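You operate a simulated robot arm through the tools that you are given. There is no shell and no other tool. Be economical: measure what you need, move in short steps, check, and stop when the job is done.

The job below is to be done with a simulated robot arm. You get a single attempt, and the scene is never put back.

Task
Box the red ball, shut the flaps, slide it onto the red square.
Fine: the small box; all four flaps, short ones first; don't lift it.
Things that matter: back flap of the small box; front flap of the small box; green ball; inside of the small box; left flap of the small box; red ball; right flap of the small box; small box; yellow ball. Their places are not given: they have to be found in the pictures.

It is judged by the outcome, as a careful person would: the job done as asked, and still so three seconds after it is handed in. It fails if anything else is knocked over, pushed out of place, dropped, spilled or broken.

Robot
A 6-joint arm with a two-finger parallel gripper, fixed in place. Base frame: the origin is at the foot of the arm, x ahead of it, y to its left, z up; the work surface is at about z = 0.74. Readings come in m, degrees, newtons and seconds.
With the tool pointing down near the work surface it reaches from about 0.2 to 0.84 m from the base axis. Its first joint turns from -166.0 to 166.0 degrees. Payload 3.91 kg.
The TCP is the grasp point between the finger pads, 0.03 m short of the fingertips. In the tool frame z runs along the fingers and y along their closing line. The gripper opens to 0.11 m. The fingers are 0.02 m wide and 0.01 m thick; the gripper's body (0.048 by 0.112 m) begins 0.055 m behind the TCP.
Orientation is told as [roll, pitch, yaw] about the base's x, y, z axes, in that order, counted from this pose: with the fingers straight down and closing along the base's y, the tool's x points along the base's -x, its y along +y and its z along -z.

Tools
- The arm moves only by the tool jog_arm. Its argument "targets" is a list of rows, each a list of 3 entries, a list of its own where there are three numbers: the turn, a rotation vector about the base's x, y, z in units of 180 degrees (1.0 is 180 degrees), then the shift along the base's x, y, z in units of 250 mm (1.0 is 250 mm), then the opening, from 0 (shut) to 1 (fully open). In form: [[[rx, ry, rz], [dx, dy, dz], jaw], ...]. A call has 1 to 20 rows; each row is the pose to reach, as a shift and turn from the pose commanded when the call began. A call with a number of a shift or a turn outside -1 to 1 is refused whole. Rows are played at 5 a second. More than 0.05 m and 8.6 degrees between two rows, or a gripper value outside its range, and nothing of the call is played. Where a pose cannot be reached the arm comes as near as it can. A force on the tool above 90 N (or 10 N above the force at the start of the call, whichever is more), or a blocked arm, ends the call early, and 0.2 s more pass. Each finger travels about 0.108 m/s and halts on what it meets, pressing with about 44 N; the grip force reading is that of the motor and also rises with nothing between the fingers. The clock runs only during rows and for 0.2 s after the last one: add rows that repeat a pose to give the fingers time. The reply holds the time, the measured pose of the TCP, the force on the tool along the base axes, the opening and the grip force, in the units named above and with some noise, with the torque about the TCP (base axes, N m) and any sound that the robot's microphone picked up.
- Cameras (640 x 400 px; columns grow to the right, rows downward): "scene" is fixed at [0.2201, -0.6492, 1.3979]; the picture's right is [0.96, -0.27, 0.00], its down [-0.21, -0.75, -0.63] and it looks along [0.17, 0.61, -0.78] (base axes); focal length 231 px, centre (320, 200). "wrist" rides on the gripper at [0.077, 0.007, -0.115] in the tool frame; the picture's right is [-0.09, 1.00, 0.00], its down [-0.80, -0.07, -0.59] and it looks along [-0.59, -0.05, 0.80] (tool axes); focal length 270 px, centre (320, 200).
- capture(camera): a new picture of that camera. The clock stands still meanwhile.
- slide_trunk(by): slides the trunk up (or, below 0, down) by that many m; the arm rides with it, the base frame stays. It gives what a move gives, with no picture.
- probe_pixels(camera, pixels): for up to 12 pixels [column, row] of the newest picture of that camera ("zoom" is the newest enlarged one), the place [x, y, z] in the base frame of the surface seen there, good to about 0.002 m. The clock stands still meanwhile.
- close_up(camera, box): a new picture of the part [left, top, right, bottom] of that camera's present view, enlarged. The clock stands still meanwhile.
- job_done(): hands the job in; it is judged then, once.

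Keep the steps short. Do not move on a guess: measure, check each grasp and each placing, and mend mistakes. In all there are 80 turns and 54 pictures (those below and enlarged ones count). Leave the gripper open and the arm clear of the work at the hand-in unless told otherwise, and finish with a single line.

The tools are called after "Call:" as name(argument=value, ...) on one line, values as JSON. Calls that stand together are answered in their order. jog_arm: Moves the arm, as the interface text tells. Its arguments: {"type":"object","properties":{"targets":{"type":"array","items":{"type":"array"}}},"required":["targets"]} The other tools are called the same way: slide_trunk (by) slides the trunk up or down; capture (camera) takes a picture; probe_pixels (camera, pixels) gives the place of the surface under pixels of a picture; close_up (camera, box) takes an enlarged picture of a part of a camera's view; job_done () hands the job in.

At the start:

```text
t: 0.0
position: [0.3065, -0.3287, 1.1797]
tool_rot: [-0.1, 0.1, 0.1]
wrist_force: [-0.2, -0.1, 0.6]
ft_torque: [0.0, 0.0, 0.0]
width: 0.1099
gripper_force: 0.1
trunk travel left (down, up): [-0.45, 0.09]
```

scene: 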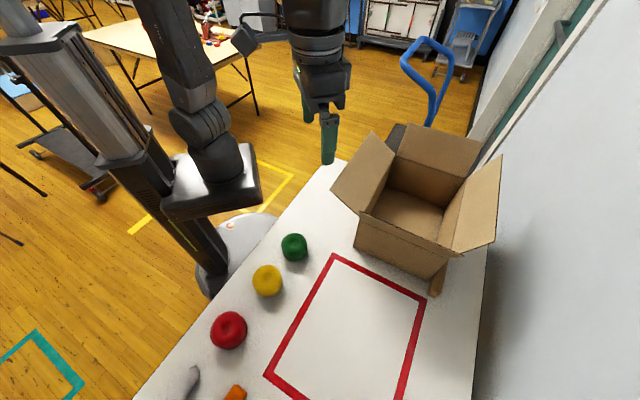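
wrist: 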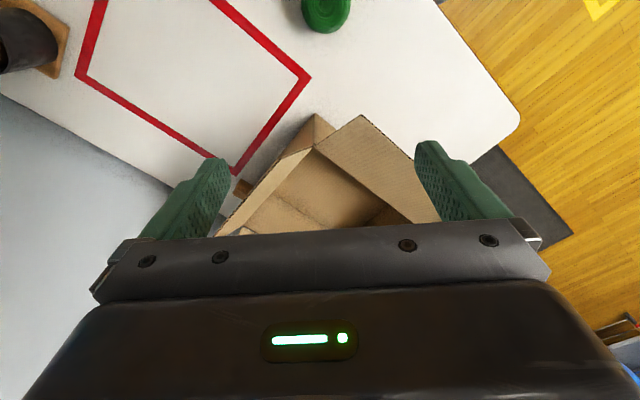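

I see the open box at about (420,200), three balls, and the red square outline. I'll measure the places first.

Call:
probe_pixels(camera="scene", pixels=[[228, 330], [267, 281], [294, 247], [333, 254], [425, 299], [266, 376], [398, 399], [405, 215], [358, 248], [440, 285], [436, 292], [450, 250]])

Call:
close_up(camera="scene", box=[310, 100, 520, 310])

```text
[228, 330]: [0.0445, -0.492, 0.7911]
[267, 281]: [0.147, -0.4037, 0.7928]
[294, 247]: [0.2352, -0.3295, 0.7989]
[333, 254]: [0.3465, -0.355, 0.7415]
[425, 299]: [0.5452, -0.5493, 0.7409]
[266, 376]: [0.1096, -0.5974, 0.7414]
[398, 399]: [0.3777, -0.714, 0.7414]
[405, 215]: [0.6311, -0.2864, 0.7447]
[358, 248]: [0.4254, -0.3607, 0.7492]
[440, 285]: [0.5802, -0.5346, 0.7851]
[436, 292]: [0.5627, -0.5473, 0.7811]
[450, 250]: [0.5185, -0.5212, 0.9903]
```

```text
1.90 times, centred on (415, 205) of scene
```

zoom: 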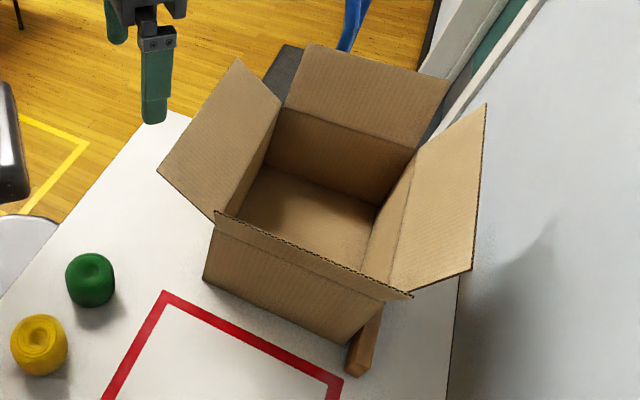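

Now I measure the box in the enlarged picture: rim corners, flap tips, the floor, and the block beside it.

Call:
probe_pixels(camera="zoom", pixels=[[217, 222], [384, 298], [410, 295], [205, 278], [348, 343], [160, 170], [237, 62], [280, 97], [310, 46], [447, 80], [415, 148], [272, 107]])

Call:
probe_pixels(camera="zoom", pixels=[[484, 106], [471, 268], [392, 288], [362, 268], [216, 212], [360, 372], [378, 310], [348, 365], [300, 215], [270, 172], [374, 207], [364, 350]])

Call:
close_up(camera="scene", box=[130, 220, 450, 400])

```text
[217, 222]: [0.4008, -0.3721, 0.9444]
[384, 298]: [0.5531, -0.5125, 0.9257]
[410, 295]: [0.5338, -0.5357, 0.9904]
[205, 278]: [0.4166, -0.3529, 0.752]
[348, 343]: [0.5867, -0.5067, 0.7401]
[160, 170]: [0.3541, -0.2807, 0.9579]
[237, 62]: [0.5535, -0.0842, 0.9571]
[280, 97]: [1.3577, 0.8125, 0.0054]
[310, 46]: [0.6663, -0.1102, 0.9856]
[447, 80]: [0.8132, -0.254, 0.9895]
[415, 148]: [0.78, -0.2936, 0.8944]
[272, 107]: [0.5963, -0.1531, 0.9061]
```

```text
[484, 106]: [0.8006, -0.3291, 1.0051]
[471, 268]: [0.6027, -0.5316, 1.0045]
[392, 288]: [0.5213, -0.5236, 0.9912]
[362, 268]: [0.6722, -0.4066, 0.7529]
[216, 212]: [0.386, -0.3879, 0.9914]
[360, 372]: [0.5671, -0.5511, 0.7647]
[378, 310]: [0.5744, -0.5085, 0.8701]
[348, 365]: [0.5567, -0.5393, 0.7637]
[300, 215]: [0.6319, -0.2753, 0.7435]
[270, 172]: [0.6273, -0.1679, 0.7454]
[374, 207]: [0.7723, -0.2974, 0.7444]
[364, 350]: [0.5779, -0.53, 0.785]
```

```text
2.00 times, centred on (290, 310) of scene
```

zoom: 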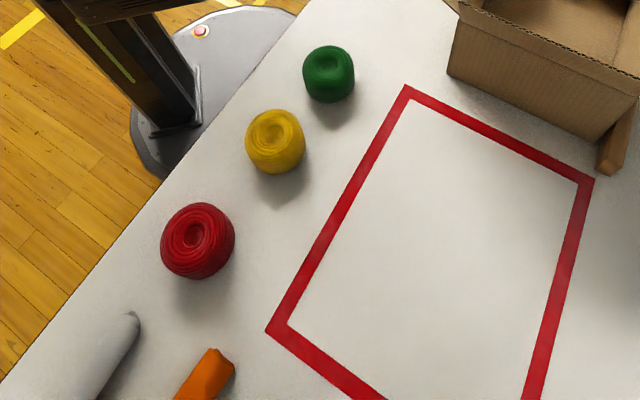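

The box is about 0.30 × 0.22 m, turned 45°, with its rim near z 0.885. I'll probe the red ball's outline and what surrounds it.

Call:
probe_pixels(camera="zoom", pixels=[[195, 208], [195, 274], [163, 240], [232, 240], [196, 240], [185, 215], [212, 360], [130, 320], [100, 370], [262, 290], [275, 115], [180, 160]])

Call:
probe_pixels(camera="scene", pixels=[[400, 132], [430, 90], [345, 165], [480, 290], [485, 270], [520, 250], [500, 100], [470, 380], [420, 130], [440, 292], [433, 296], [441, 262]])

```text
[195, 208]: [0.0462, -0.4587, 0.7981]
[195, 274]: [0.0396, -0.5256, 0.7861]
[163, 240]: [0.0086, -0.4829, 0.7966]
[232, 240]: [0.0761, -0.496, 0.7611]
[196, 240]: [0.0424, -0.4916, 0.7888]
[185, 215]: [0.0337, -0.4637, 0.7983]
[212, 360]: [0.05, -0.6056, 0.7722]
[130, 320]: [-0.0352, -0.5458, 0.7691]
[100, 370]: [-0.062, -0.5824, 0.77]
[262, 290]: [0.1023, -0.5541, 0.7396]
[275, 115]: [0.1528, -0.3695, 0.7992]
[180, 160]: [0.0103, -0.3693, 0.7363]
```

```text
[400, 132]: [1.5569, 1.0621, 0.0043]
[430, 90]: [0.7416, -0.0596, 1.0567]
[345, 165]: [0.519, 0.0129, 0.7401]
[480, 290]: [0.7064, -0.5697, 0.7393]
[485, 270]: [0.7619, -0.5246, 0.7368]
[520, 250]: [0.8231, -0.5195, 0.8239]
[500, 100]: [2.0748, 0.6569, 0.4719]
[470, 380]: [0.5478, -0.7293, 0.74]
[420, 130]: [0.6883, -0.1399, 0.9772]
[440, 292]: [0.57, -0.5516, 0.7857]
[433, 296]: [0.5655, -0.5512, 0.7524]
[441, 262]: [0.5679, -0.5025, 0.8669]
```

Next I check the blue handle behind the box and the wall, since they limit where the arm can go.

Call:
close_up(camera="scene", box=[340, 20, 520, 180])

Call:
probe_pixels(camera="scene", pixels=[[404, 60], [425, 40], [450, 52], [448, 70], [432, 120], [415, 75], [510, 180], [550, 300]])

```text
2.50 times, centred on (430, 100) of scene
```

zoom: 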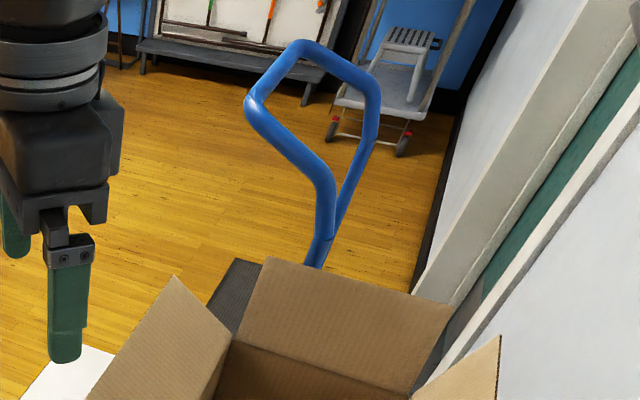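

```text
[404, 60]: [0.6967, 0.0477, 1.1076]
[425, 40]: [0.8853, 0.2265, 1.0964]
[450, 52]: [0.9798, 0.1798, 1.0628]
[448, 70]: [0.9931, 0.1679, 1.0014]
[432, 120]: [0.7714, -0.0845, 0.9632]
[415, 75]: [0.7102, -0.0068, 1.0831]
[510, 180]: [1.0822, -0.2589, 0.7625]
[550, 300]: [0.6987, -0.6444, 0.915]
```

The cart handle starts at u≈0.48 behind the box (u along (1,1)/√2) and the wall is at v≈0.95, so there is room for the arm. Now I move above the red ball with a 45° yaw.

Call:
jog_arm(targets=[[[0, 0, 0.03], [-0.11, -0.07, -0.08], 1], [[0, 0, 0.06], [-0.22, -0.14, -0.16], 1], [[0, 0, 0.09], [-0.33, -0.21, -0.24], 1], [[0, 0, 0.12], [-0.44, -0.28, -0.32], 1], [[0, 0, 0.15], [-0.55, -0.35, -0.4], 1], [[0, 0, 0.18], [-0.66, -0.42, -0.48], 1], [[0, 0, 0.21], [-0.77, -0.5, -0.56], 1], [[0, 0, 0.24], [-0.88, -0.57, -0.64], 1], [[0, 0, 0.25], [-0.986, -0.637, -0.72], 1]])

Call:
capture(camera="wrist")

```text
t: 2.0
position: [0.0615, -0.4862, 1.001]
tool_rot: [0.0, 0.0, 45.1]
wrist_force: [-0.8, -0.1, 1.1]
ft_torque: [0.03, 0.02, 0.0]
width: 0.1102
gripper_force: 0.1
trunk travel left (down, up): [-0.45, 0.09]
```

```text
48 pictures are left
```

wrist: 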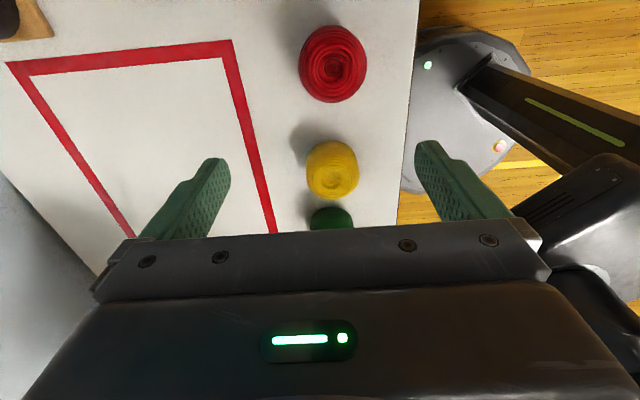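

The red ball is at (333,63). I probe its outline from above.

Call:
probe_pixels(camera="wrist", pixels=[[302, 65], [365, 62], [330, 29], [334, 98], [336, 68], [315, 45], [355, 45], [315, 85], [355, 85], [310, 60], [358, 60], [20, 20]])

```text
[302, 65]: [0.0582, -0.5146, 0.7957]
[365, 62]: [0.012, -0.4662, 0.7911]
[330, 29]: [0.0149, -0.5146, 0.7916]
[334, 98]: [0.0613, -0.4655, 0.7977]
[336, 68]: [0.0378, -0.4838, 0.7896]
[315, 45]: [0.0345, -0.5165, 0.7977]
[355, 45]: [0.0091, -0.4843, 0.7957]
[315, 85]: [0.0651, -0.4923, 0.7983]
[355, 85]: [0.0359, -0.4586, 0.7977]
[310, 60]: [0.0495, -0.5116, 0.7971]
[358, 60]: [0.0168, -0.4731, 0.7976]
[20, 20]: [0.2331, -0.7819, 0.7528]
```

The ball centre is about (0.037, −0.489), 0.07 m wide, with its top at 0.80. I go down over it with the gripper open.

Call:
jog_arm(targets=[[[0, 0, 0], [-0.094, -0.006, -0.14], 1], [[0, 0, 0], [-0.094, -0.006, -0.28], 1], [[0, 0, 0], [-0.094, -0.006, -0.42], 1], [[0, 0, 0], [-0.094, -0.006, -0.56], 1], [[0, 0, 0], [-0.094, -0.006, -0.7], 1], [[0, 0, 0], [-0.094, -0.006, -0.8], 1], [[0, 0, 0], [-0.094, -0.006, -0.886], 1], [[0, 0, 0], [-0.094, -0.006, -0.886], 1]])

Call:
capture(camera="wrist")

```text
t: 3.8
position: [0.0365, -0.4897, 0.7783]
tool_rot: [0.1, -0.1, 45.0]
wrist_force: [-0.3, -0.4, -0.9]
ft_torque: [-0.02, -0.02, 0.01]
width: 0.1097
gripper_force: 0.1
trunk travel left (down, up): [-0.45, 0.09]
```

```text
47 pictures are left
```

wrist: 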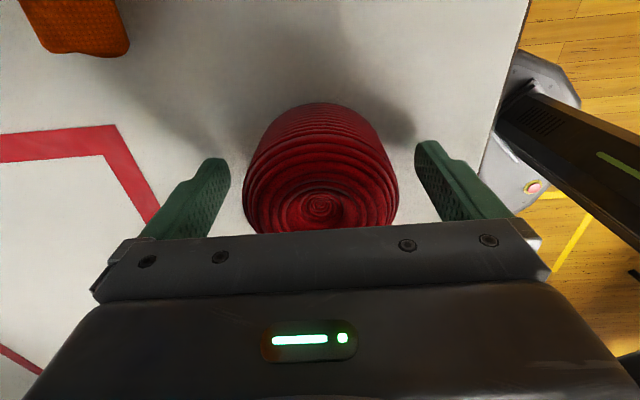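

The ball sits between the fingers, centred at column 320. I close on it.

Call:
jog_arm(targets=[[[0, 0, 0], [0, 0, 0], 0.6], [[0, 0, 0], [0, 0, 0], 0.5], [[0, 0, 0], [0, 0, 0], 0.45], [[0, 0, 0], [0, 0, 0], 0.45]])

```text
t: 4.8
position: [0.0383, -0.4899, 0.7794]
tool_rot: [0.0, 0.0, 45.0]
wrist_force: [-0.7, 0.0, -0.5]
ft_torque: [0.01, 0.02, 0.0]
width: 0.0747
gripper_force: 43.8
trunk travel left (down, up): [-0.45, 0.09]
```

The fingers stopped on the ball at 0.075 m. I lift it straight up.

Call:
jog_arm(targets=[[[0, 0, 0], [0, 0, 0.1], 0.45], [[0, 0, 0], [0, 0, 0.24], 0.45], [[0, 0, 0], [0, 0, 0.4], 0.45], [[0, 0, 0], [0, 0, 0.58], 0.45], [[0, 0, 0], [0, 0, 0.76], 0.45], [[0, 0, 0], [0, 0, 0.94], 0.45], [[0, 0, 0], [0, 0, 1.0], 0.45]])

Call:
capture(camera="scene")

```text
t: 6.4
position: [0.0383, -0.4882, 1.0281]
tool_rot: [0.0, 0.0, 45.0]
wrist_force: [0.0, 0.3, -0.9]
ft_torque: [-0.03, 0.0, 0.02]
width: 0.0745
gripper_force: 43.8
trunk travel left (down, up): [-0.45, 0.09]
```

```text
46 pictures are left
```

scene: 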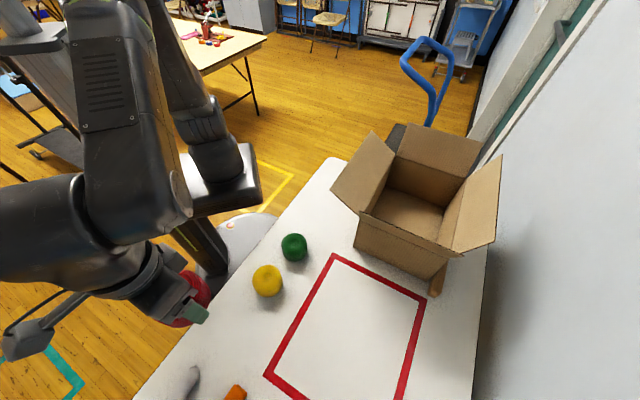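

The ball is held and clear. I carry it toward the box at about z 1.13.

Call:
jog_arm(targets=[[[0, 0, 0], [0.0, 0.0, 0.15], 0.45], [[0, 0, 0], [0.1, 0.03, 0.3], 0.45], [[0, 0, 0], [0.24, 0.07, 0.4], 0.45], [[0, 0, 0], [0.4, 0.11, 0.4], 0.45], [[0, 0, 0], [0.56, 0.16, 0.4], 0.45], [[0, 0, 0], [0.74, 0.21, 0.4], 0.45], [[0, 0, 0], [0.93, 0.27, 0.4], 0.45]])

Call:
jog_arm(targets=[[[0, 0, 0], [0.16, 0.05, 0], 0.45], [[0, 0, 0], [0.32, 0.1, 0], 0.45], [[0, 0, 0], [0.48, 0.15, 0], 0.45], [[0, 0, 0], [0.64, 0.2, 0], 0.45], [[0, 0, 0], [0.8, 0.25, 0], 0.45], [[0, 0, 0], [0.96, 0.3, 0], 0.45]])

Call:
capture(camera="wrist")

Call:
capture(camera="scene")

```text
t: 8.0
position: [0.2679, -0.4221, 1.1288]
tool_rot: [0.0, 0.0, 45.0]
wrist_force: [0.0, 0.4, -0.1]
ft_torque: [0.03, 0.01, 0.02]
width: 0.0747
gripper_force: 43.7
trunk travel left (down, up): [-0.45, 0.09]
```

```text
t: 9.4
position: [0.5094, -0.3477, 1.1293]
tool_rot: [0.2, 0.0, 45.1]
wrist_force: [0.0, 0.0, -0.7]
ft_torque: [0.0, 0.02, 0.01]
width: 0.074
gripper_force: 43.9
trunk travel left (down, up): [-0.45, 0.09]
```

```text
45 pictures are left
```

wrist: 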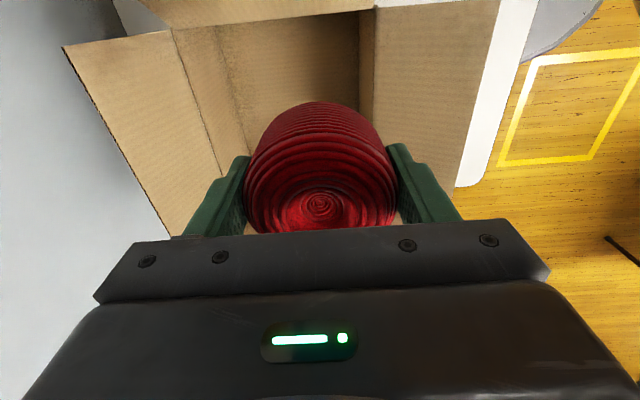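

```text
44 pictures are left
```

scene: 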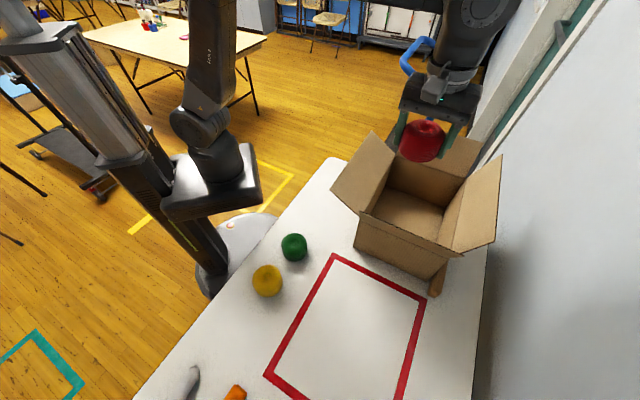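

TCP is at u 0.114, v 0.606. I move over the box centre (0.605, −0.322), then start down.

Call:
jog_arm(targets=[[[0, 0, 0], [0.19, 0.05, 0], 0.45], [[0, 0, 0], [0.38, 0.104, 0], 0.45], [[0, 0, 0], [0.38, 0.104, -0.12], 0.45], [[0, 0, 0], [0.38, 0.104, -0.26], 0.45], [[0, 0, 0], [0.38, 0.104, -0.4], 0.45], [[0, 0, 0], [0.38, 0.104, -0.54], 0.45]])

Call:
capture(camera="wrist")

Call:
capture(camera="scene")

```text
t: 10.8
position: [0.604, -0.3214, 0.9925]
tool_rot: [0.1, 0.0, 45.0]
wrist_force: [0.2, -1.2, -0.3]
ft_torque: [-0.02, 0.02, 0.0]
width: 0.0747
gripper_force: 44.5
trunk travel left (down, up): [-0.45, 0.09]
```

```text
43 pictures are left
```

wrist: 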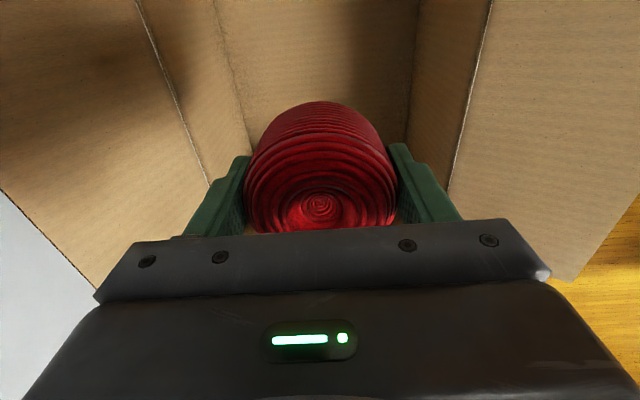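

```text
42 pictures are left
```

scene: 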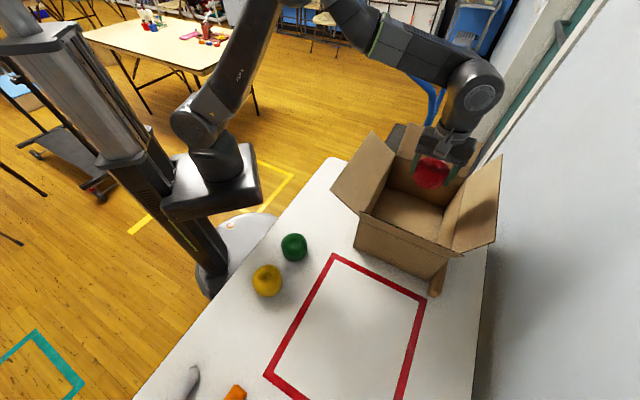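

The ball is centred over the opening. Before going deeper I check the clearance between the wrist housing and the right flap.

Call:
probe_pixels(camera="scene", pixels=[[480, 97], [495, 100], [475, 128], [468, 140], [472, 152], [450, 125], [440, 140], [432, 172], [500, 85], [465, 160]])

```text
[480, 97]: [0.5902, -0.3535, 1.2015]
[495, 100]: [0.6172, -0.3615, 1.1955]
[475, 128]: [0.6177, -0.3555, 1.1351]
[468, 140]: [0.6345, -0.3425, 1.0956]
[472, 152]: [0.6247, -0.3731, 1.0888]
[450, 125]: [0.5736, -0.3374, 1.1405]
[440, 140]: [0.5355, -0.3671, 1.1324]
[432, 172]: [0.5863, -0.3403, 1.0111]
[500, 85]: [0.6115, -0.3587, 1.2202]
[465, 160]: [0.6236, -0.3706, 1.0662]
```

Everything stays inside v≈0.70, so there is clearance. I lower the ball to just above the box floor.

Call:
jog_arm(targets=[[[0, 0, 0], [0, 0, -0.12], 0.45], [[0, 0, 0], [0, 0, -0.24], 0.45], [[0, 0, 0], [0, 0, -0.36], 0.45], [[0, 0, 0], [0, 0, -0.48], 0.45], [[0, 0, 0], [0, 0, -0.6], 0.45], [[0, 0, 0], [0, 0, -0.7], 0.45], [[0, 0, 0], [0, 0, -0.77], 0.45], [[0, 0, 0], [0, 0, -0.81], 0.45]])

Call:
capture(camera="wrist")

```text
t: 12.6
position: [0.6056, -0.3192, 0.7893]
tool_rot: [0.1, 0.0, 45.0]
wrist_force: [-0.2, 0.5, 0.1]
ft_torque: [0.01, -0.02, -0.01]
width: 0.0746
gripper_force: 43.9
trunk travel left (down, up): [-0.45, 0.09]
```

```text
41 pictures are left
```

wrist: 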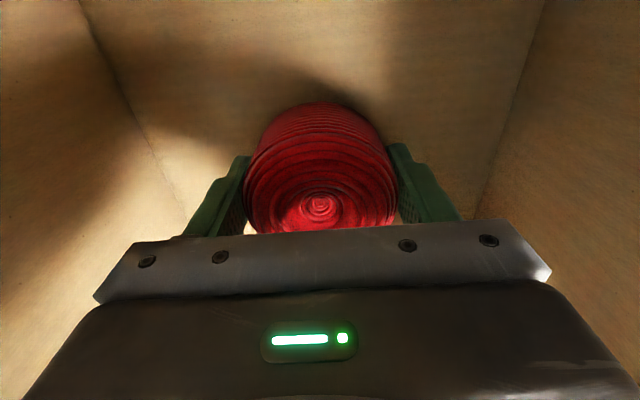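

I go down the last few millimetres, open, and rise straight up.

Call:
jog_arm(targets=[[[0, 0, 0], [0, 0, -0.016], 0.45], [[0, 0, 0], [0, 0, -0.02], 0.72], [[0, 0, 0], [0, 0, -0.02], 0.9], [[0, 0, 0], [0, 0, -0.02], 0.9], [[0, 0, 0], [0, 0, 0.08], 0.9], [[0, 0, 0], [0, 0, 0.2], 0.9], [[0, 0, 0], [0, 0, 0.36], 0.9], [[0, 0, 0], [0, 0, 0.54], 0.9], [[0, 0, 0], [0, 0, 0.72], 0.9], [[0, 0, 0], [0, 0, 0.9], 0.9], [[0, 0, 0], [0, 0, 1.0], 0.9]])

Call:
capture(camera="wrist")

```text
t: 15.0
position: [0.605, -0.3211, 1.0407]
tool_rot: [0.0, -0.1, 45.1]
wrist_force: [-1.0, -1.3, -0.5]
ft_torque: [-0.03, 0.0, 0.02]
width: 0.0992
gripper_force: 0.0
trunk travel left (down, up): [-0.45, 0.09]
```

```text
40 pictures are left
```

wrist: 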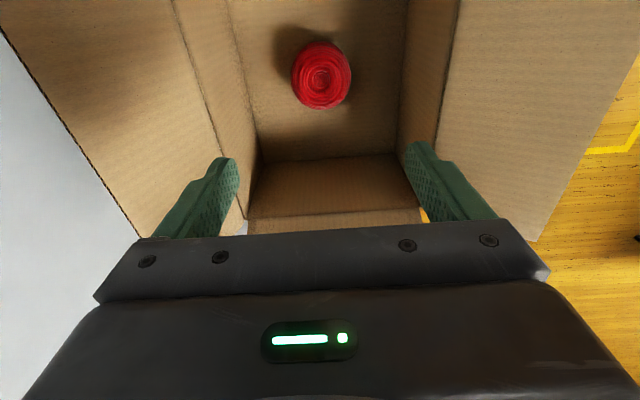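

The ball lies inside the box at (321,75). Next I rise, go over the back flap to behind it (u≈0.42), and lower there.

Call:
jog_arm(targets=[[[0, 0, 0], [0, 0, 0.16], 0.9], [[0, 0, 0], [0.03, -0.03, 0.32], 0.9], [[0, 0, 0], [0.15, 0.1, 0.34], 0.9], [[0, 0, 0], [0.28, 0.23, 0.34], 0.9], [[0, 0, 0], [0.41, 0.36, 0.34], 0.9], [[0, 0, 0], [0.54, 0.49, 0.34], 0.9], [[0, 0, 0], [0.65, 0.594, 0.34], 0.9], [[0, 0, 0], [0.65, 0.594, 0.34], 0.9]])

Call:
capture(camera="scene")

Call:
capture(camera="wrist")

```text
t: 16.8
position: [0.7667, -0.1735, 1.1226]
tool_rot: [0.0, 0.0, 45.0]
wrist_force: [0.3, -0.5, 0.0]
ft_torque: [0.02, -0.02, 0.0]
width: 0.099
gripper_force: 0.1
trunk travel left (down, up): [-0.45, 0.09]
```

```text
39 pictures are left
```

scene: 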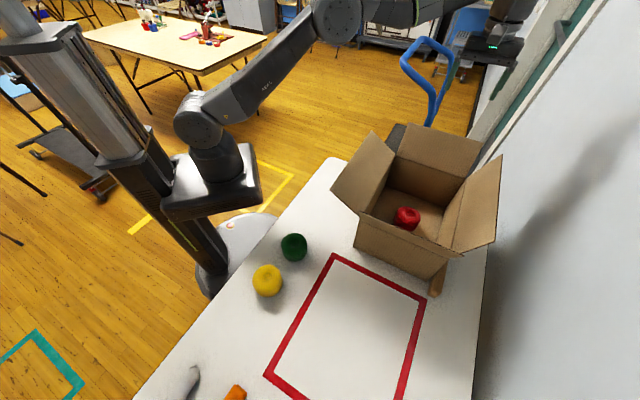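

```text
38 pictures are left
```

wrist: 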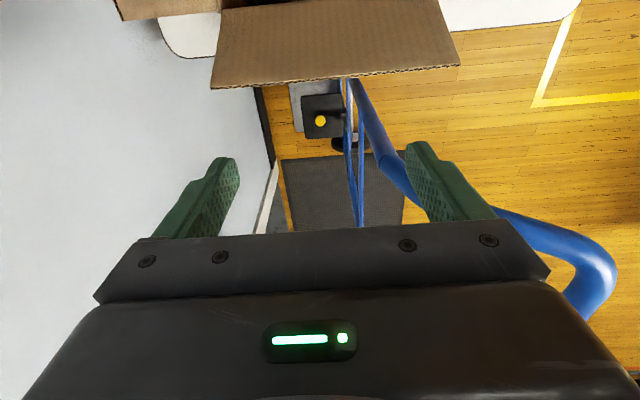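

The handle tube runs under the fingers here, so I measure it and the flap edge from this view.

Call:
probe_pixels(camera="wrist", pixels=[[350, 90], [362, 105], [380, 145], [400, 180], [345, 150], [358, 180], [530, 230], [600, 275], [225, 82], [340, 74], [455, 62], [415, 200]])

```text
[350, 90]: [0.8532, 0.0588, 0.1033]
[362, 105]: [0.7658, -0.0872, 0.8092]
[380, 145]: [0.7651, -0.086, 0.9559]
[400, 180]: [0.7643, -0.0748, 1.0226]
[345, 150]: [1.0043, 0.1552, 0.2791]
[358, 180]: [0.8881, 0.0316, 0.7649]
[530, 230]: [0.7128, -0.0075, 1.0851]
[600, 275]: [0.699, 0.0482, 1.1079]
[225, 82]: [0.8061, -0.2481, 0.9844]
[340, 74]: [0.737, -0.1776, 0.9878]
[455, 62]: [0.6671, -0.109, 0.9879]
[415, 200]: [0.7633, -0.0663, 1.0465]
```

The post is at u≈0.48 and the flap edge at u≈0.396, while my fingers span 0.41–0.43. The gap is safe, so I lower the tips to z≈0.955 behind the flap.

Call:
jog_arm(targets=[[[0, 0, 0], [0, 0, -0.14], 0.9], [[0, 0, 0], [0, 0, -0.28], 0.9], [[0, 0, 0], [0, 0, -0.42], 0.9], [[0, 0, 0], [0, 0, -0.55], 0.9], [[0, 0, 0], [0, 0, -0.55], 0.9]])

Call:
capture(camera="scene")

```text
t: 18.0
position: [0.7661, -0.1714, 0.9874]
tool_rot: [0.0, 0.0, 45.0]
wrist_force: [-0.4, 0.0, 0.6]
ft_torque: [0.03, 0.0, -0.01]
width: 0.0989
gripper_force: 0.1
trunk travel left (down, up): [-0.45, 0.09]
```

```text
37 pictures are left
```

scene: 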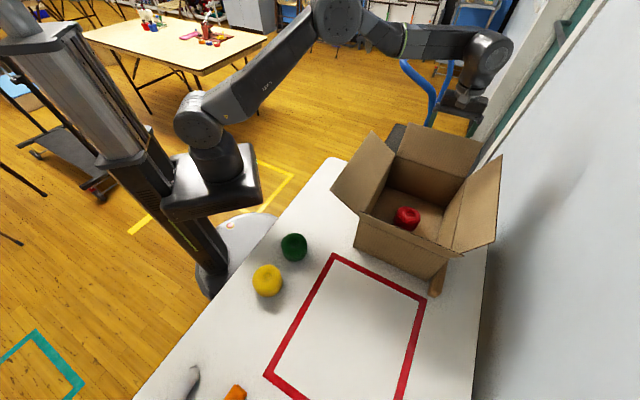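

Nothing is touched and the forces are near zero. I sweep the back flap inward along its arc.

Call:
jog_arm(targets=[[[0, 0, 0], [-0.06, -0.06, 0], 0.9], [[0, 0, 0], [-0.12, -0.12, 0], 0.9], [[0, 0, 0], [-0.187, -0.187, 0], 0.9], [[0, 0, 0], [-0.22, -0.22, -0.008], 0.9], [[0, 0, 0], [-0.25, -0.25, -0.018], 0.9], [[0, 0, 0], [-0.28, -0.28, -0.038], 0.9], [[0, 0, 0], [-0.3055, -0.3055, -0.062], 0.9], [[0, 0, 0], [-0.327, -0.327, -0.095], 0.9], [[0, 0, 0], [-0.345, -0.345, -0.132], 0.9], [[0, 0, 0], [-0.357, -0.357, -0.165], 0.9], [[0, 0, 0], [-0.365, -0.365, -0.195], 0.9], [[0, 0, 0], [-0.3705, -0.3705, -0.225], 0.9], [[0, 0, 0], [-0.3705, -0.3705, -0.225], 0.9]])

Call:
capture(camera="scene")

Call:
capture(camera="wrist")

```text
t: 20.8
position: [0.6733, -0.2654, 0.9332]
tool_rot: [-0.1, 0.1, 45.0]
wrist_force: [-0.8, 0.4, -0.7]
ft_torque: [-0.01, 0.0, 0.02]
width: 0.099
gripper_force: 0.1
trunk travel left (down, up): [-0.45, 0.09]
```

```text
36 pictures are left
```

scene: 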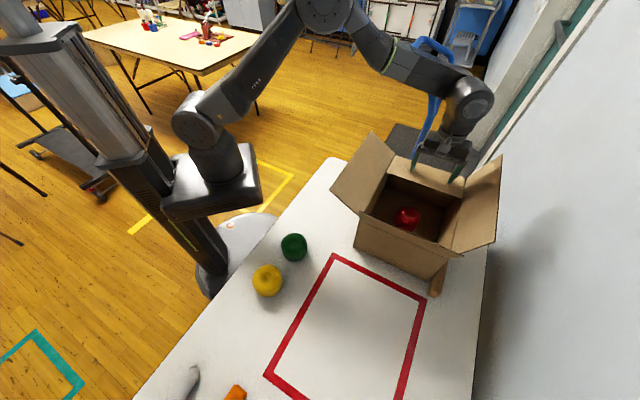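

```text
35 pictures are left
```

wrist: 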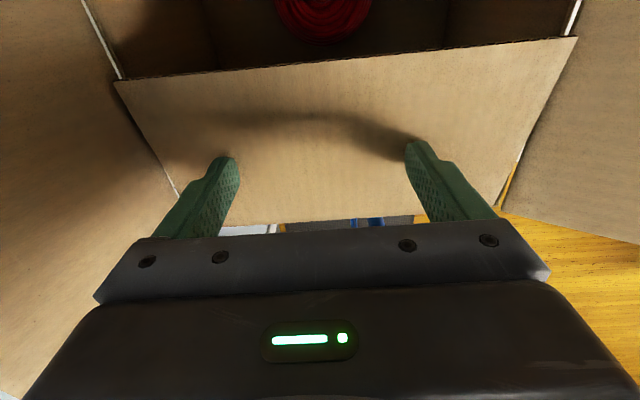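

The back flap is nearly flat with no force on the tool. I back off upward and check that it stays.

Call:
jog_arm(targets=[[[0, 0, 0], [0, 0, 0.15], 0.9], [[0, 0, 0], [0, 0, 0.33], 0.9], [[0, 0, 0], [0, 0, 0.51], 0.9], [[0, 0, 0], [0, 0, 0.69], 0.9], [[0, 0, 0], [-0.1, -0.1, 0.8], 0.9], [[0, 0, 0], [-0.22, -0.22, 0.8], 0.9], [[0, 0, 0], [-0.34, -0.34, 0.8], 0.9]])

Call:
capture(camera="scene")

Call:
probe_pixels(camera="scene", pixels=[[392, 173], [425, 188], [461, 200], [400, 160], [470, 178], [430, 180]])

```text
t: 22.4
position: [0.5878, -0.3498, 1.1309]
tool_rot: [0.0, 0.0, 45.2]
wrist_force: [0.1, 0.2, 0.4]
ft_torque: [0.01, 0.02, -0.02]
width: 0.0989
gripper_force: 0.0
trunk travel left (down, up): [-0.45, 0.09]
```

```text
34 pictures are left
```

scene: 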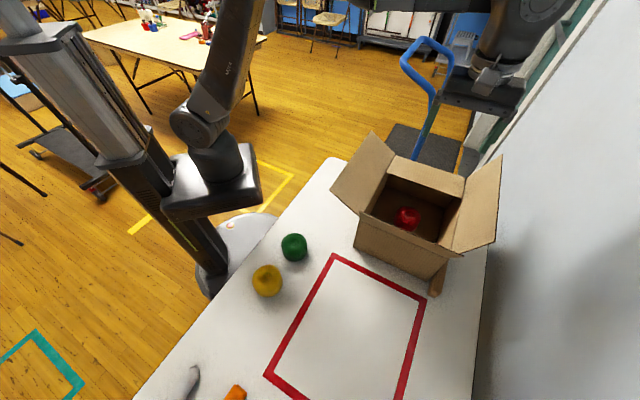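

```text
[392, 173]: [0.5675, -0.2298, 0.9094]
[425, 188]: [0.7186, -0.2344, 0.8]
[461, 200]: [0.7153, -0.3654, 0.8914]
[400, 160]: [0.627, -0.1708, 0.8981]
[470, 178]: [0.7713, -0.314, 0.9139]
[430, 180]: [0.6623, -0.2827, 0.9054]
```

The back flap stays down, its tip at about z 0.91. Now I go to the outside of the front flap (u≈−0.03) and lower.

Call:
jog_arm(targets=[[[0, 0, 0], [-0.13, -0.1, 0], 0.9], [[0, 0, 0], [-0.25, -0.21, 0], 0.9], [[0, 0, 0], [-0.37, -0.33, 0], 0.9], [[0, 0, 0], [-0.48, -0.44, 0], 0.9], [[0, 0, 0], [-0.583, -0.54, 0], 0.9], [[0, 0, 0], [-0.583, -0.54, -0.15], 0.9], [[0, 0, 0], [-0.583, -0.54, -0.3], 0.9], [[0, 0, 0], [-0.583, -0.54, -0.45], 0.9], [[0, 0, 0], [-0.583, -0.54, -0.58], 0.9], [[0, 0, 0], [-0.583, -0.54, -0.58], 0.9]])

Call:
capture(camera="scene")

Call:
capture(camera="wrist")

```text
t: 24.6
position: [0.4432, -0.4838, 0.9853]
tool_rot: [0.0, -0.1, 45.2]
wrist_force: [-0.4, -0.4, 0.4]
ft_torque: [0.0, 0.02, -0.02]
width: 0.0989
gripper_force: 0.1
trunk travel left (down, up): [-0.45, 0.09]
```

```text
33 pictures are left
```

scene: 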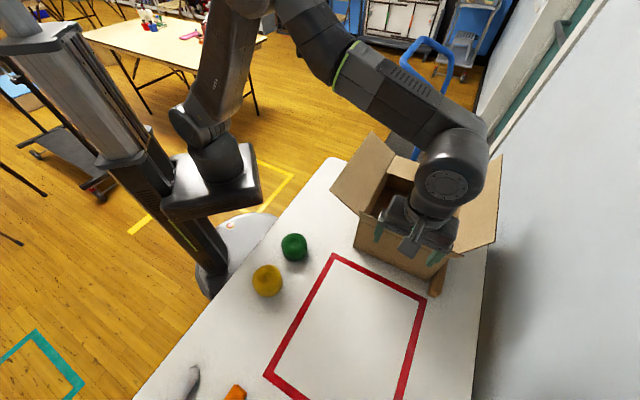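

```text
32 pictures are left
```

wrist: 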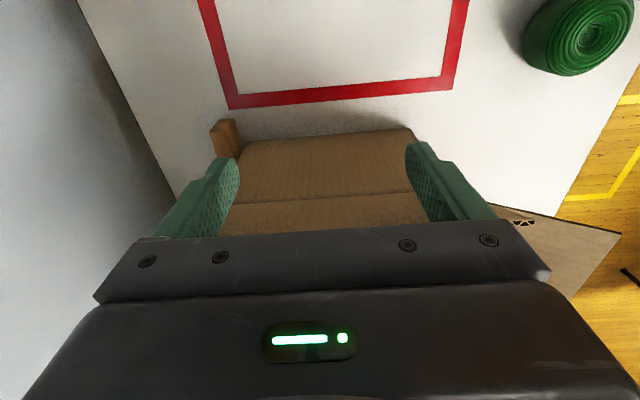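

I'm outside the front flap and touching nothing. I sweep it inward with the mirrored arc.

Call:
jog_arm(targets=[[[0, 0, 0], [0.06, 0.06, 0], 0.9], [[0, 0, 0], [0.12, 0.12, 0], 0.9], [[0, 0, 0], [0.187, 0.187, 0], 0.9], [[0, 0, 0], [0.22, 0.22, -0.008], 0.9], [[0, 0, 0], [0.25, 0.25, -0.018], 0.9], [[0, 0, 0], [0.28, 0.28, -0.038], 0.9], [[0, 0, 0], [0.3055, 0.3055, -0.062], 0.9], [[0, 0, 0], [0.327, 0.327, -0.095], 0.9], [[0, 0, 0], [0.345, 0.345, -0.132], 0.9], [[0, 0, 0], [0.357, 0.357, -0.165], 0.9], [[0, 0, 0], [0.365, 0.365, -0.195], 0.9], [[0, 0, 0], [0.3705, 0.3705, -0.225], 0.9], [[0, 0, 0], [0.3705, 0.3705, -0.225], 0.9]])

Call:
capture(camera="wrist")

```text
t: 27.4
position: [0.5357, -0.3918, 0.931]
tool_rot: [0.0, -0.1, 45.2]
wrist_force: [-0.6, -0.9, -0.3]
ft_torque: [-0.05, 0.0, 0.0]
width: 0.0992
gripper_force: 0.0
trunk travel left (down, up): [-0.45, 0.09]
```

```text
31 pictures are left
```

wrist: 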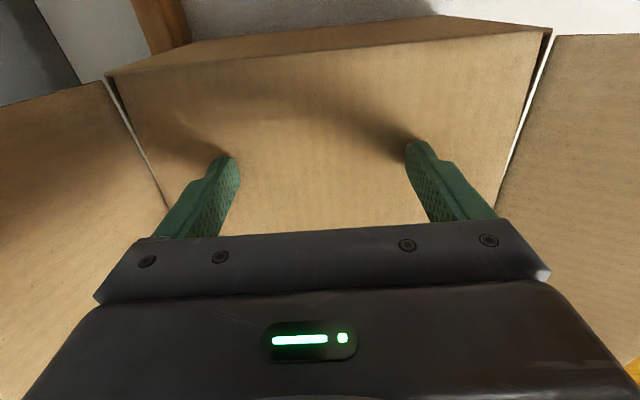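

The front flap is down too. I close the gripper, rise, and go to the outside of the right flap (v≈0.828, u≈0.12) while staying high.

Call:
jog_arm(targets=[[[0, 0, 0], [0, 0, 0.15], 0.5], [[0, 0, 0], [0, 0, 0.33], 0.2], [[0, 0, 0], [0, 0, 0.51], 0], [[0, 0, 0], [0, 0, 0.69], 0], [[0, 0, 0], [0.05, -0.04, 0.84], 0], [[0, 0, 0], [0.18, -0.14, 0.84], 0], [[0, 0, 0], [0.3, -0.24, 0.84], 0], [[0, 0, 0], [0.42, -0.34, 0.84], 0], [[0, 0, 0], [0.5376, -0.4356, 0.84], 0], [[0, 0, 0], [0.5376, -0.4356, 0.84], 0]])

Call:
capture(camera="wrist")

Call:
capture(camera="scene")

```text
t: 29.6
position: [0.622, -0.4609, 1.1423]
tool_rot: [0.0, 0.0, 45.0]
wrist_force: [-0.7, -0.2, 0.6]
ft_torque: [-0.02, -0.01, 0.01]
width: 0.0
gripper_force: 37.4
out of reach, approached as far as the arm can: row 8, 9, 10
trunk travel left (down, up): [-0.45, 0.09]
```

```text
30 pictures are left
```

wrist: 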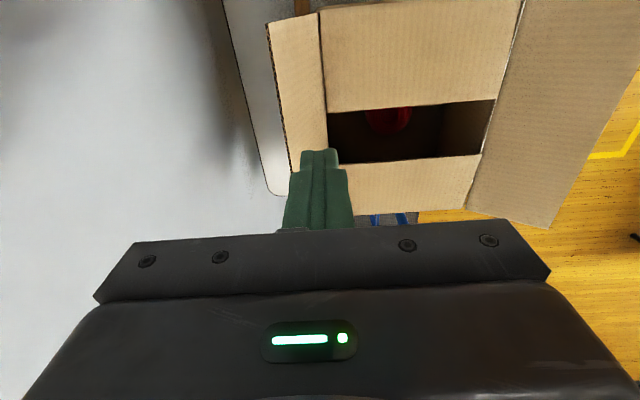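

```text
29 pictures are left
```

scene: 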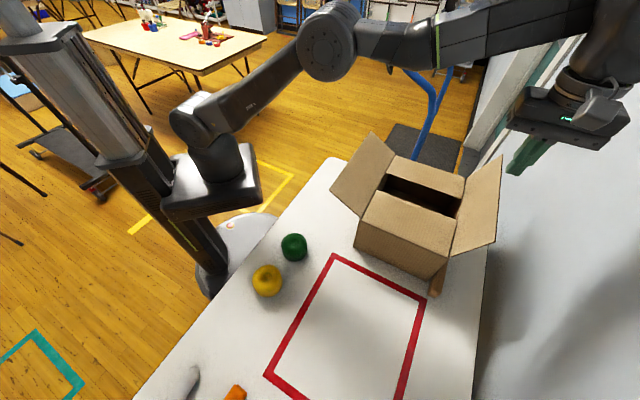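

That hit the reach limit at v≈0.77. I'll tilt the tool 15° so the fingertips point outward toward +v, which draws the wrist in, and lower slightly. Then I read the pose.

Call:
jog_arm(targets=[[[-0.02, -0.02, 0], [0, 0, 0], 0], [[-0.04, -0.04, 0], [0, 0, 0], 0], [[-0.059, -0.059, 0], [0, 0, 0], 0], [[-0.059, -0.059, 0], [0, 0, 0], 0]])

```text
t: 30.6
position: [0.621, -0.4619, 1.1413]
tool_rot: [-15.1, 0.0, 45.2]
wrist_force: [0.4, -0.4, 0.3]
ft_torque: [0.0, 0.03, -0.02]
width: 0.0
gripper_force: 37.9
trunk travel left (down, up): [-0.45, 0.09]
```

The tilt worked and the pose is held. I move outward beyond the right flap at z≈1.10 and check that it is reached.

Call:
jog_arm(targets=[[[0, 0, 0], [0.1, -0.007, 0], 0], [[0, 0, 0], [0.2, -0.014, -0.05], 0], [[0, 0, 0], [0.3, -0.02, -0.1], 0], [[0, 0, 0], [0.35, -0.0245, -0.165], 0], [[0, 0, 0], [0.35, -0.0245, -0.165], 0]])

Call:
capture(camera="wrist")

```text
t: 31.8
position: [0.7077, -0.4669, 1.0996]
tool_rot: [-15.1, -0.1, 45.1]
wrist_force: [0.3, -0.4, 0.3]
ft_torque: [-0.01, -0.03, 0.04]
width: 0.0
gripper_force: 38.0
trunk travel left (down, up): [-0.45, 0.09]
```

```text
28 pictures are left
```

wrist: 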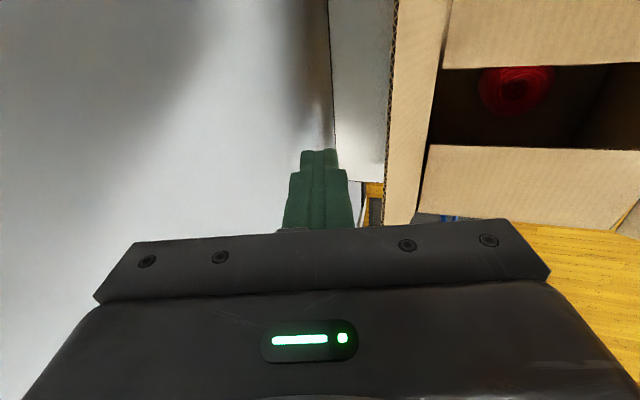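

The fingers are outside the right flap with a visible gap. I lower to z≈0.985.

Call:
jog_arm(targets=[[[0, 0, 0], [0, 0, -0.12], 0], [[0, 0, 0], [0, 0, -0.24], 0], [[0, 0, 0], [0, 0, -0.36], 0], [[0, 0, 0], [0, 0, -0.458], 0], [[0, 0, 0], [0, 0, -0.458], 0]])

Call:
capture(camera="wrist")

```text
t: 33.0
position: [0.7081, -0.4667, 0.9842]
tool_rot: [-15.0, 0.0, 45.1]
wrist_force: [-0.3, 0.5, 0.4]
ft_torque: [0.0, 0.02, -0.01]
width: 0.0001
gripper_force: 37.9
trunk travel left (down, up): [-0.45, 0.09]
```

```text
27 pictures are left
```

wrist: 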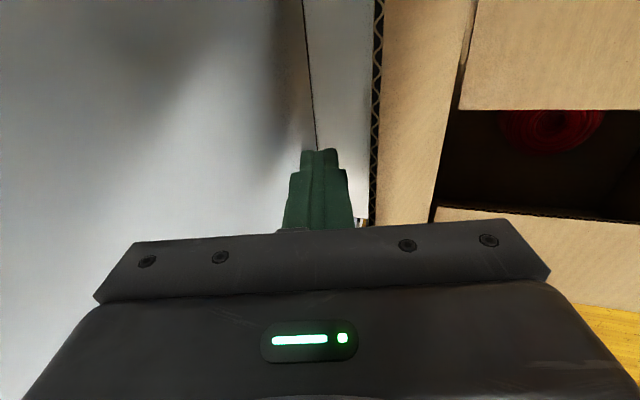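

I'm outside the flap with no contact. I sweep the right flap inward and down.

Call:
jog_arm(targets=[[[0, 0, 0], [-0.06, 0.06, 0], 0], [[0, 0, 0], [-0.12, 0.12, 0], 0], [[0, 0, 0], [-0.18, 0.18, 0], 0], [[0, 0, 0], [-0.212, 0.212, 0], 0], [[0, 0, 0], [-0.242, 0.242, -0.008], 0], [[0, 0, 0], [-0.272, 0.272, -0.028], 0], [[0, 0, 0], [-0.299, 0.299, -0.052], 0], [[0, 0, 0], [-0.32, 0.32, -0.085], 0], [[0, 0, 0], [-0.3385, 0.3385, -0.122], 0], [[0, 0, 0], [-0.35, 0.35, -0.155], 0], [[0, 0, 0], [-0.358, 0.358, -0.18], 0], [[0, 0, 0], [-0.362, 0.362, -0.195], 0], [[0, 0, 0], [-0.362, 0.362, -0.195], 0]])

Call:
capture(camera="wrist")

Call:
capture(camera="scene")

```text
t: 35.8
position: [0.6169, -0.3786, 0.9363]
tool_rot: [-15.0, 0.0, 45.1]
wrist_force: [-0.2, 0.1, -0.3]
ft_torque: [0.01, -0.01, -0.03]
width: 0.0002
gripper_force: 37.5
trunk travel left (down, up): [-0.45, 0.09]
```

```text
26 pictures are left
```

wrist: 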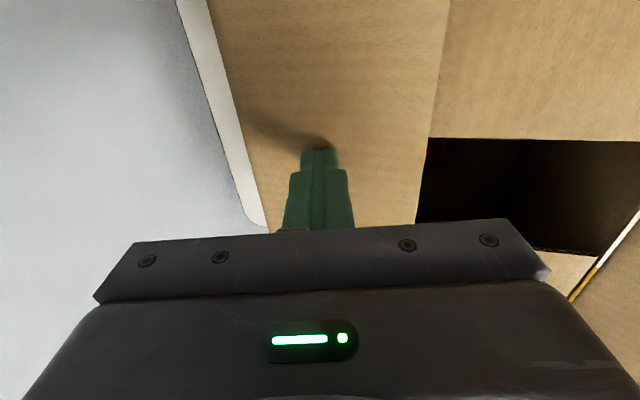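

```text
25 pictures are left
```

scene: 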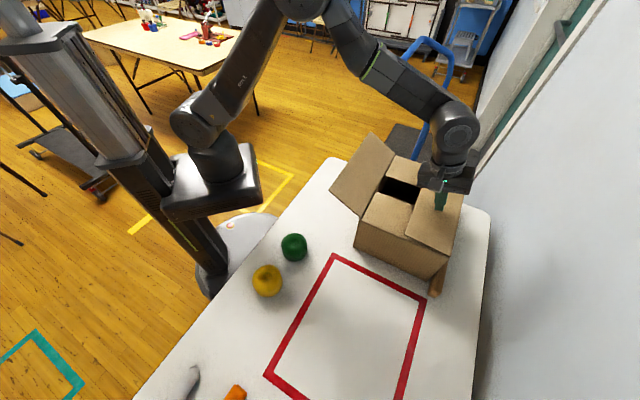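

The right flap is down and the block beside the box looks undisturbed. I rise, straighten the tool, cross over to outside the left flap, and stay high.

Call:
jog_arm(targets=[[[0, 0, 0], [0, 0, 0.16], 0], [[0, 0, 0], [0, 0, 0.34], 0], [[0.02, 0.02, 0], [0, 0, 0.52], 0], [[0.04, 0.04, 0], [0, 0, 0.7], 0], [[0.059, 0.059, 0], [-0.06, 0.07, 0.72], 0], [[0.059, 0.059, 0], [-0.18, 0.2, 0.72], 0], [[0.059, 0.059, 0], [-0.3, 0.33, 0.72], 0], [[0.059, 0.059, 0], [-0.42, 0.47, 0.72], 0], [[0.059, 0.059, 0], [-0.53, 0.61, 0.72], 0], [[0.059, 0.059, 0], [-0.64, 0.74, 0.72], 0], [[0.059, 0.059, 0], [-0.746, 0.86, 0.72], 0], [[0.059, 0.059, 0], [-0.746, 0.86, 0.72], 0]])

Call:
capture(camera="wrist")

Call:
capture(camera="scene")

```text
t: 38.4
position: [0.4302, -0.1629, 1.1125]
tool_rot: [0.0, 0.0, 45.0]
wrist_force: [-0.1, 1.2, 0.7]
ft_torque: [-0.03, 0.01, 0.03]
width: 0.0001
gripper_force: 37.9
trunk travel left (down, up): [-0.45, 0.09]
```

```text
24 pictures are left
```

wrist: 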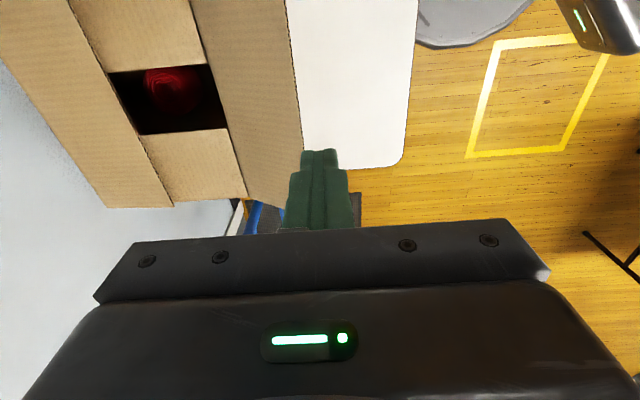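

```text
23 pictures are left
```

scene: 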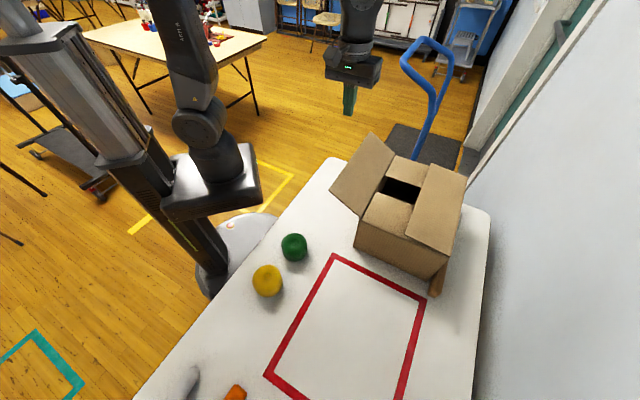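

TCP is at u 0.189, v 0.419, outside the left flap edge (v≈0.45). I lower to z≈0.96.

Call:
jog_arm(targets=[[[0, 0, 0], [0, 0, -0.15], 0], [[0, 0, 0], [0, 0, -0.3], 0], [[0, 0, 0], [0, 0, -0.46], 0], [[0, 0, 0], [0, 0, -0.61], 0], [[0, 0, 0], [0, 0, -0.61], 0]])

Call:
capture(camera="wrist")

```text
t: 39.6
position: [0.4309, -0.1645, 0.9623]
tool_rot: [0.1, 0.1, 45.2]
wrist_force: [-0.5, -0.5, 0.3]
ft_torque: [0.0, 0.04, 0.01]
width: 0.0
gripper_force: 37.3
trunk travel left (down, up): [-0.45, 0.09]
```

```text
22 pictures are left
```

wrist: 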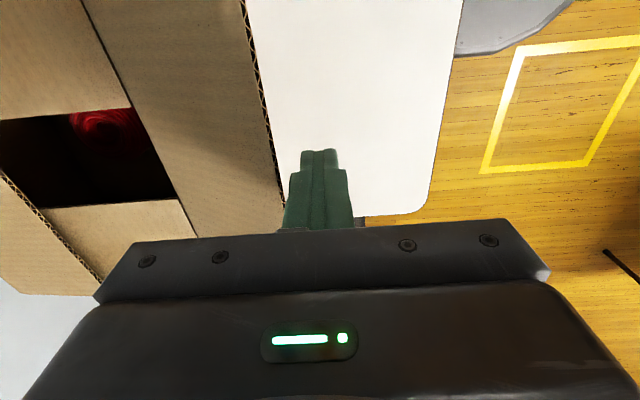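

The fingers are beside the flap edge. I sweep the left flap up and over.

Call:
jog_arm(targets=[[[0, 0, 0], [0.06, -0.06, 0], 0], [[0, 0, 0], [0.12, -0.12, 0.02], 0], [[0, 0, 0], [0.18, -0.18, 0.045], 0], [[0, 0, 0], [0.24, -0.24, 0.07], 0], [[0, 0, 0], [0.29, -0.29, 0.09], 0], [[0, 0, 0], [0.3355, -0.3355, 0.1], 0], [[0, 0, 0], [0.368, -0.368, 0.095], 0], [[0, 0, 0], [0.3976, -0.3976, 0.084], 0], [[0, 0, 0], [0.427, -0.427, 0.064], 0], [[0, 0, 0], [0.4542, -0.4542, 0.04], 0], [[0, 0, 0], [0.475, -0.475, 0.005], 0], [[0, 0, 0], [0.4938, -0.4938, -0.03], 0], [[0, 0, 0], [0.505, -0.505, -0.062], 0], [[0, 0, 0], [0.5136, -0.5136, -0.09], 0], [[0, 0, 0], [0.517, -0.517, -0.104], 0], [[0, 0, 0], [0.517, -0.517, -0.104], 0]])

Call:
capture(camera="scene")

Call:
capture(camera="wrist")

```text
t: 40.3
position: [0.4542, -0.1874, 0.9746]
tool_rot: [0.7, 0.2, 45.0]
wrist_force: [-33.2, 40.2, 43.5]
ft_torque: [0.08, 0.06, 0.03]
width: 0.0003
gripper_force: 37.5
trunk travel left (down, up): [-0.45, 0.09]
stopped in row 3: the force on the tool passed its limit at 97 N (the readings are from after the stop); the commanded pose is now the measured one
```

```text
21 pictures are left
```

scene: 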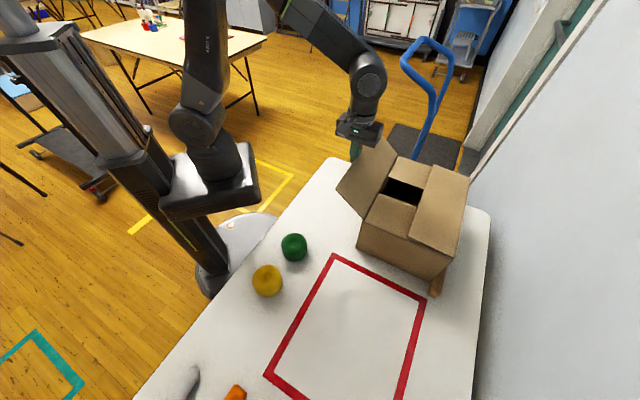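

```text
20 pictures are left
```

wrist: 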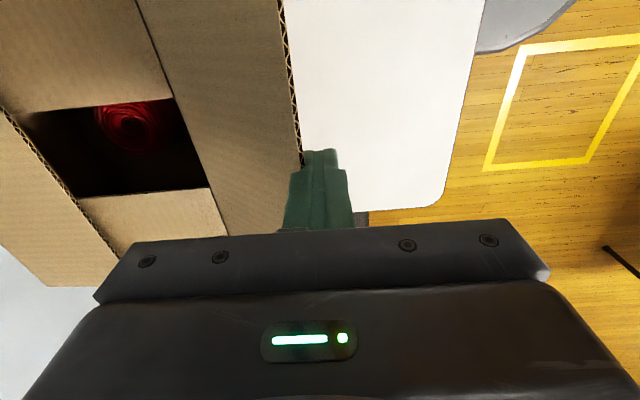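

The finger jammed on the flap edge with 97 N and the box shifted a little. I back off, tilt the fingertips 30° under the flap, and re-measure the box and block.

Call:
jog_arm(targets=[[[0, 0, 0], [-0.06, 0.06, -0.03], 0], [[-0.03, -0.03, 0], [-0.12, 0.12, -0.03], 0], [[-0.06, -0.06, 0], [-0.12, 0.12, -0.03], 0], [[-0.09, -0.09, 0], [-0.12, 0.12, -0.03], 0], [[-0.118, -0.118, 0], [-0.12, 0.12, -0.03], 0], [[-0.118, -0.118, 0], [-0.12, 0.12, -0.03], 0]])

Call:
close_up(camera="scene", box=[310, 100, 520, 310])

```text
t: 41.7
position: [0.4305, -0.1641, 0.9637]
tool_rot: [-28.2, 0.2, 44.7]
wrist_force: [0.7, -0.1, 0.4]
ft_torque: [0.03, 0.0, -0.02]
width: 0.0
gripper_force: 37.2
trunk travel left (down, up): [-0.45, 0.09]
```

```text
1.90 times, centred on (415, 205) of scene
```

zoom: 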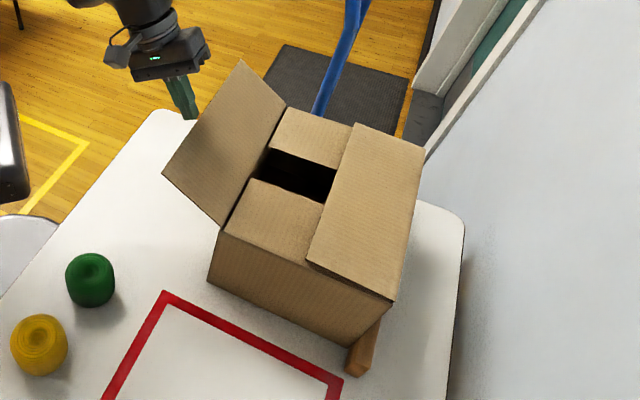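

Call:
probe_pixels(camera="zoom", pixels=[[360, 372], [348, 365], [364, 350], [211, 275], [350, 343], [164, 174], [242, 62], [222, 226], [390, 300], [285, 105], [422, 150], [250, 215]])

```text
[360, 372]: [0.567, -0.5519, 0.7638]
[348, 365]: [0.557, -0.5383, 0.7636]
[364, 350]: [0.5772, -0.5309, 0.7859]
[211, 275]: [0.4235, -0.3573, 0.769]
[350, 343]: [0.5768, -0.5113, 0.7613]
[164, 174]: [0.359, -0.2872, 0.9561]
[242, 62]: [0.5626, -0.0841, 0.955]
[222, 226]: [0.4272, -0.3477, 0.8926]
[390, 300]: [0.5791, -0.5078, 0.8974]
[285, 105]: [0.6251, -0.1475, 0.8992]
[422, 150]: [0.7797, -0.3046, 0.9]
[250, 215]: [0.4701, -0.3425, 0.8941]
```

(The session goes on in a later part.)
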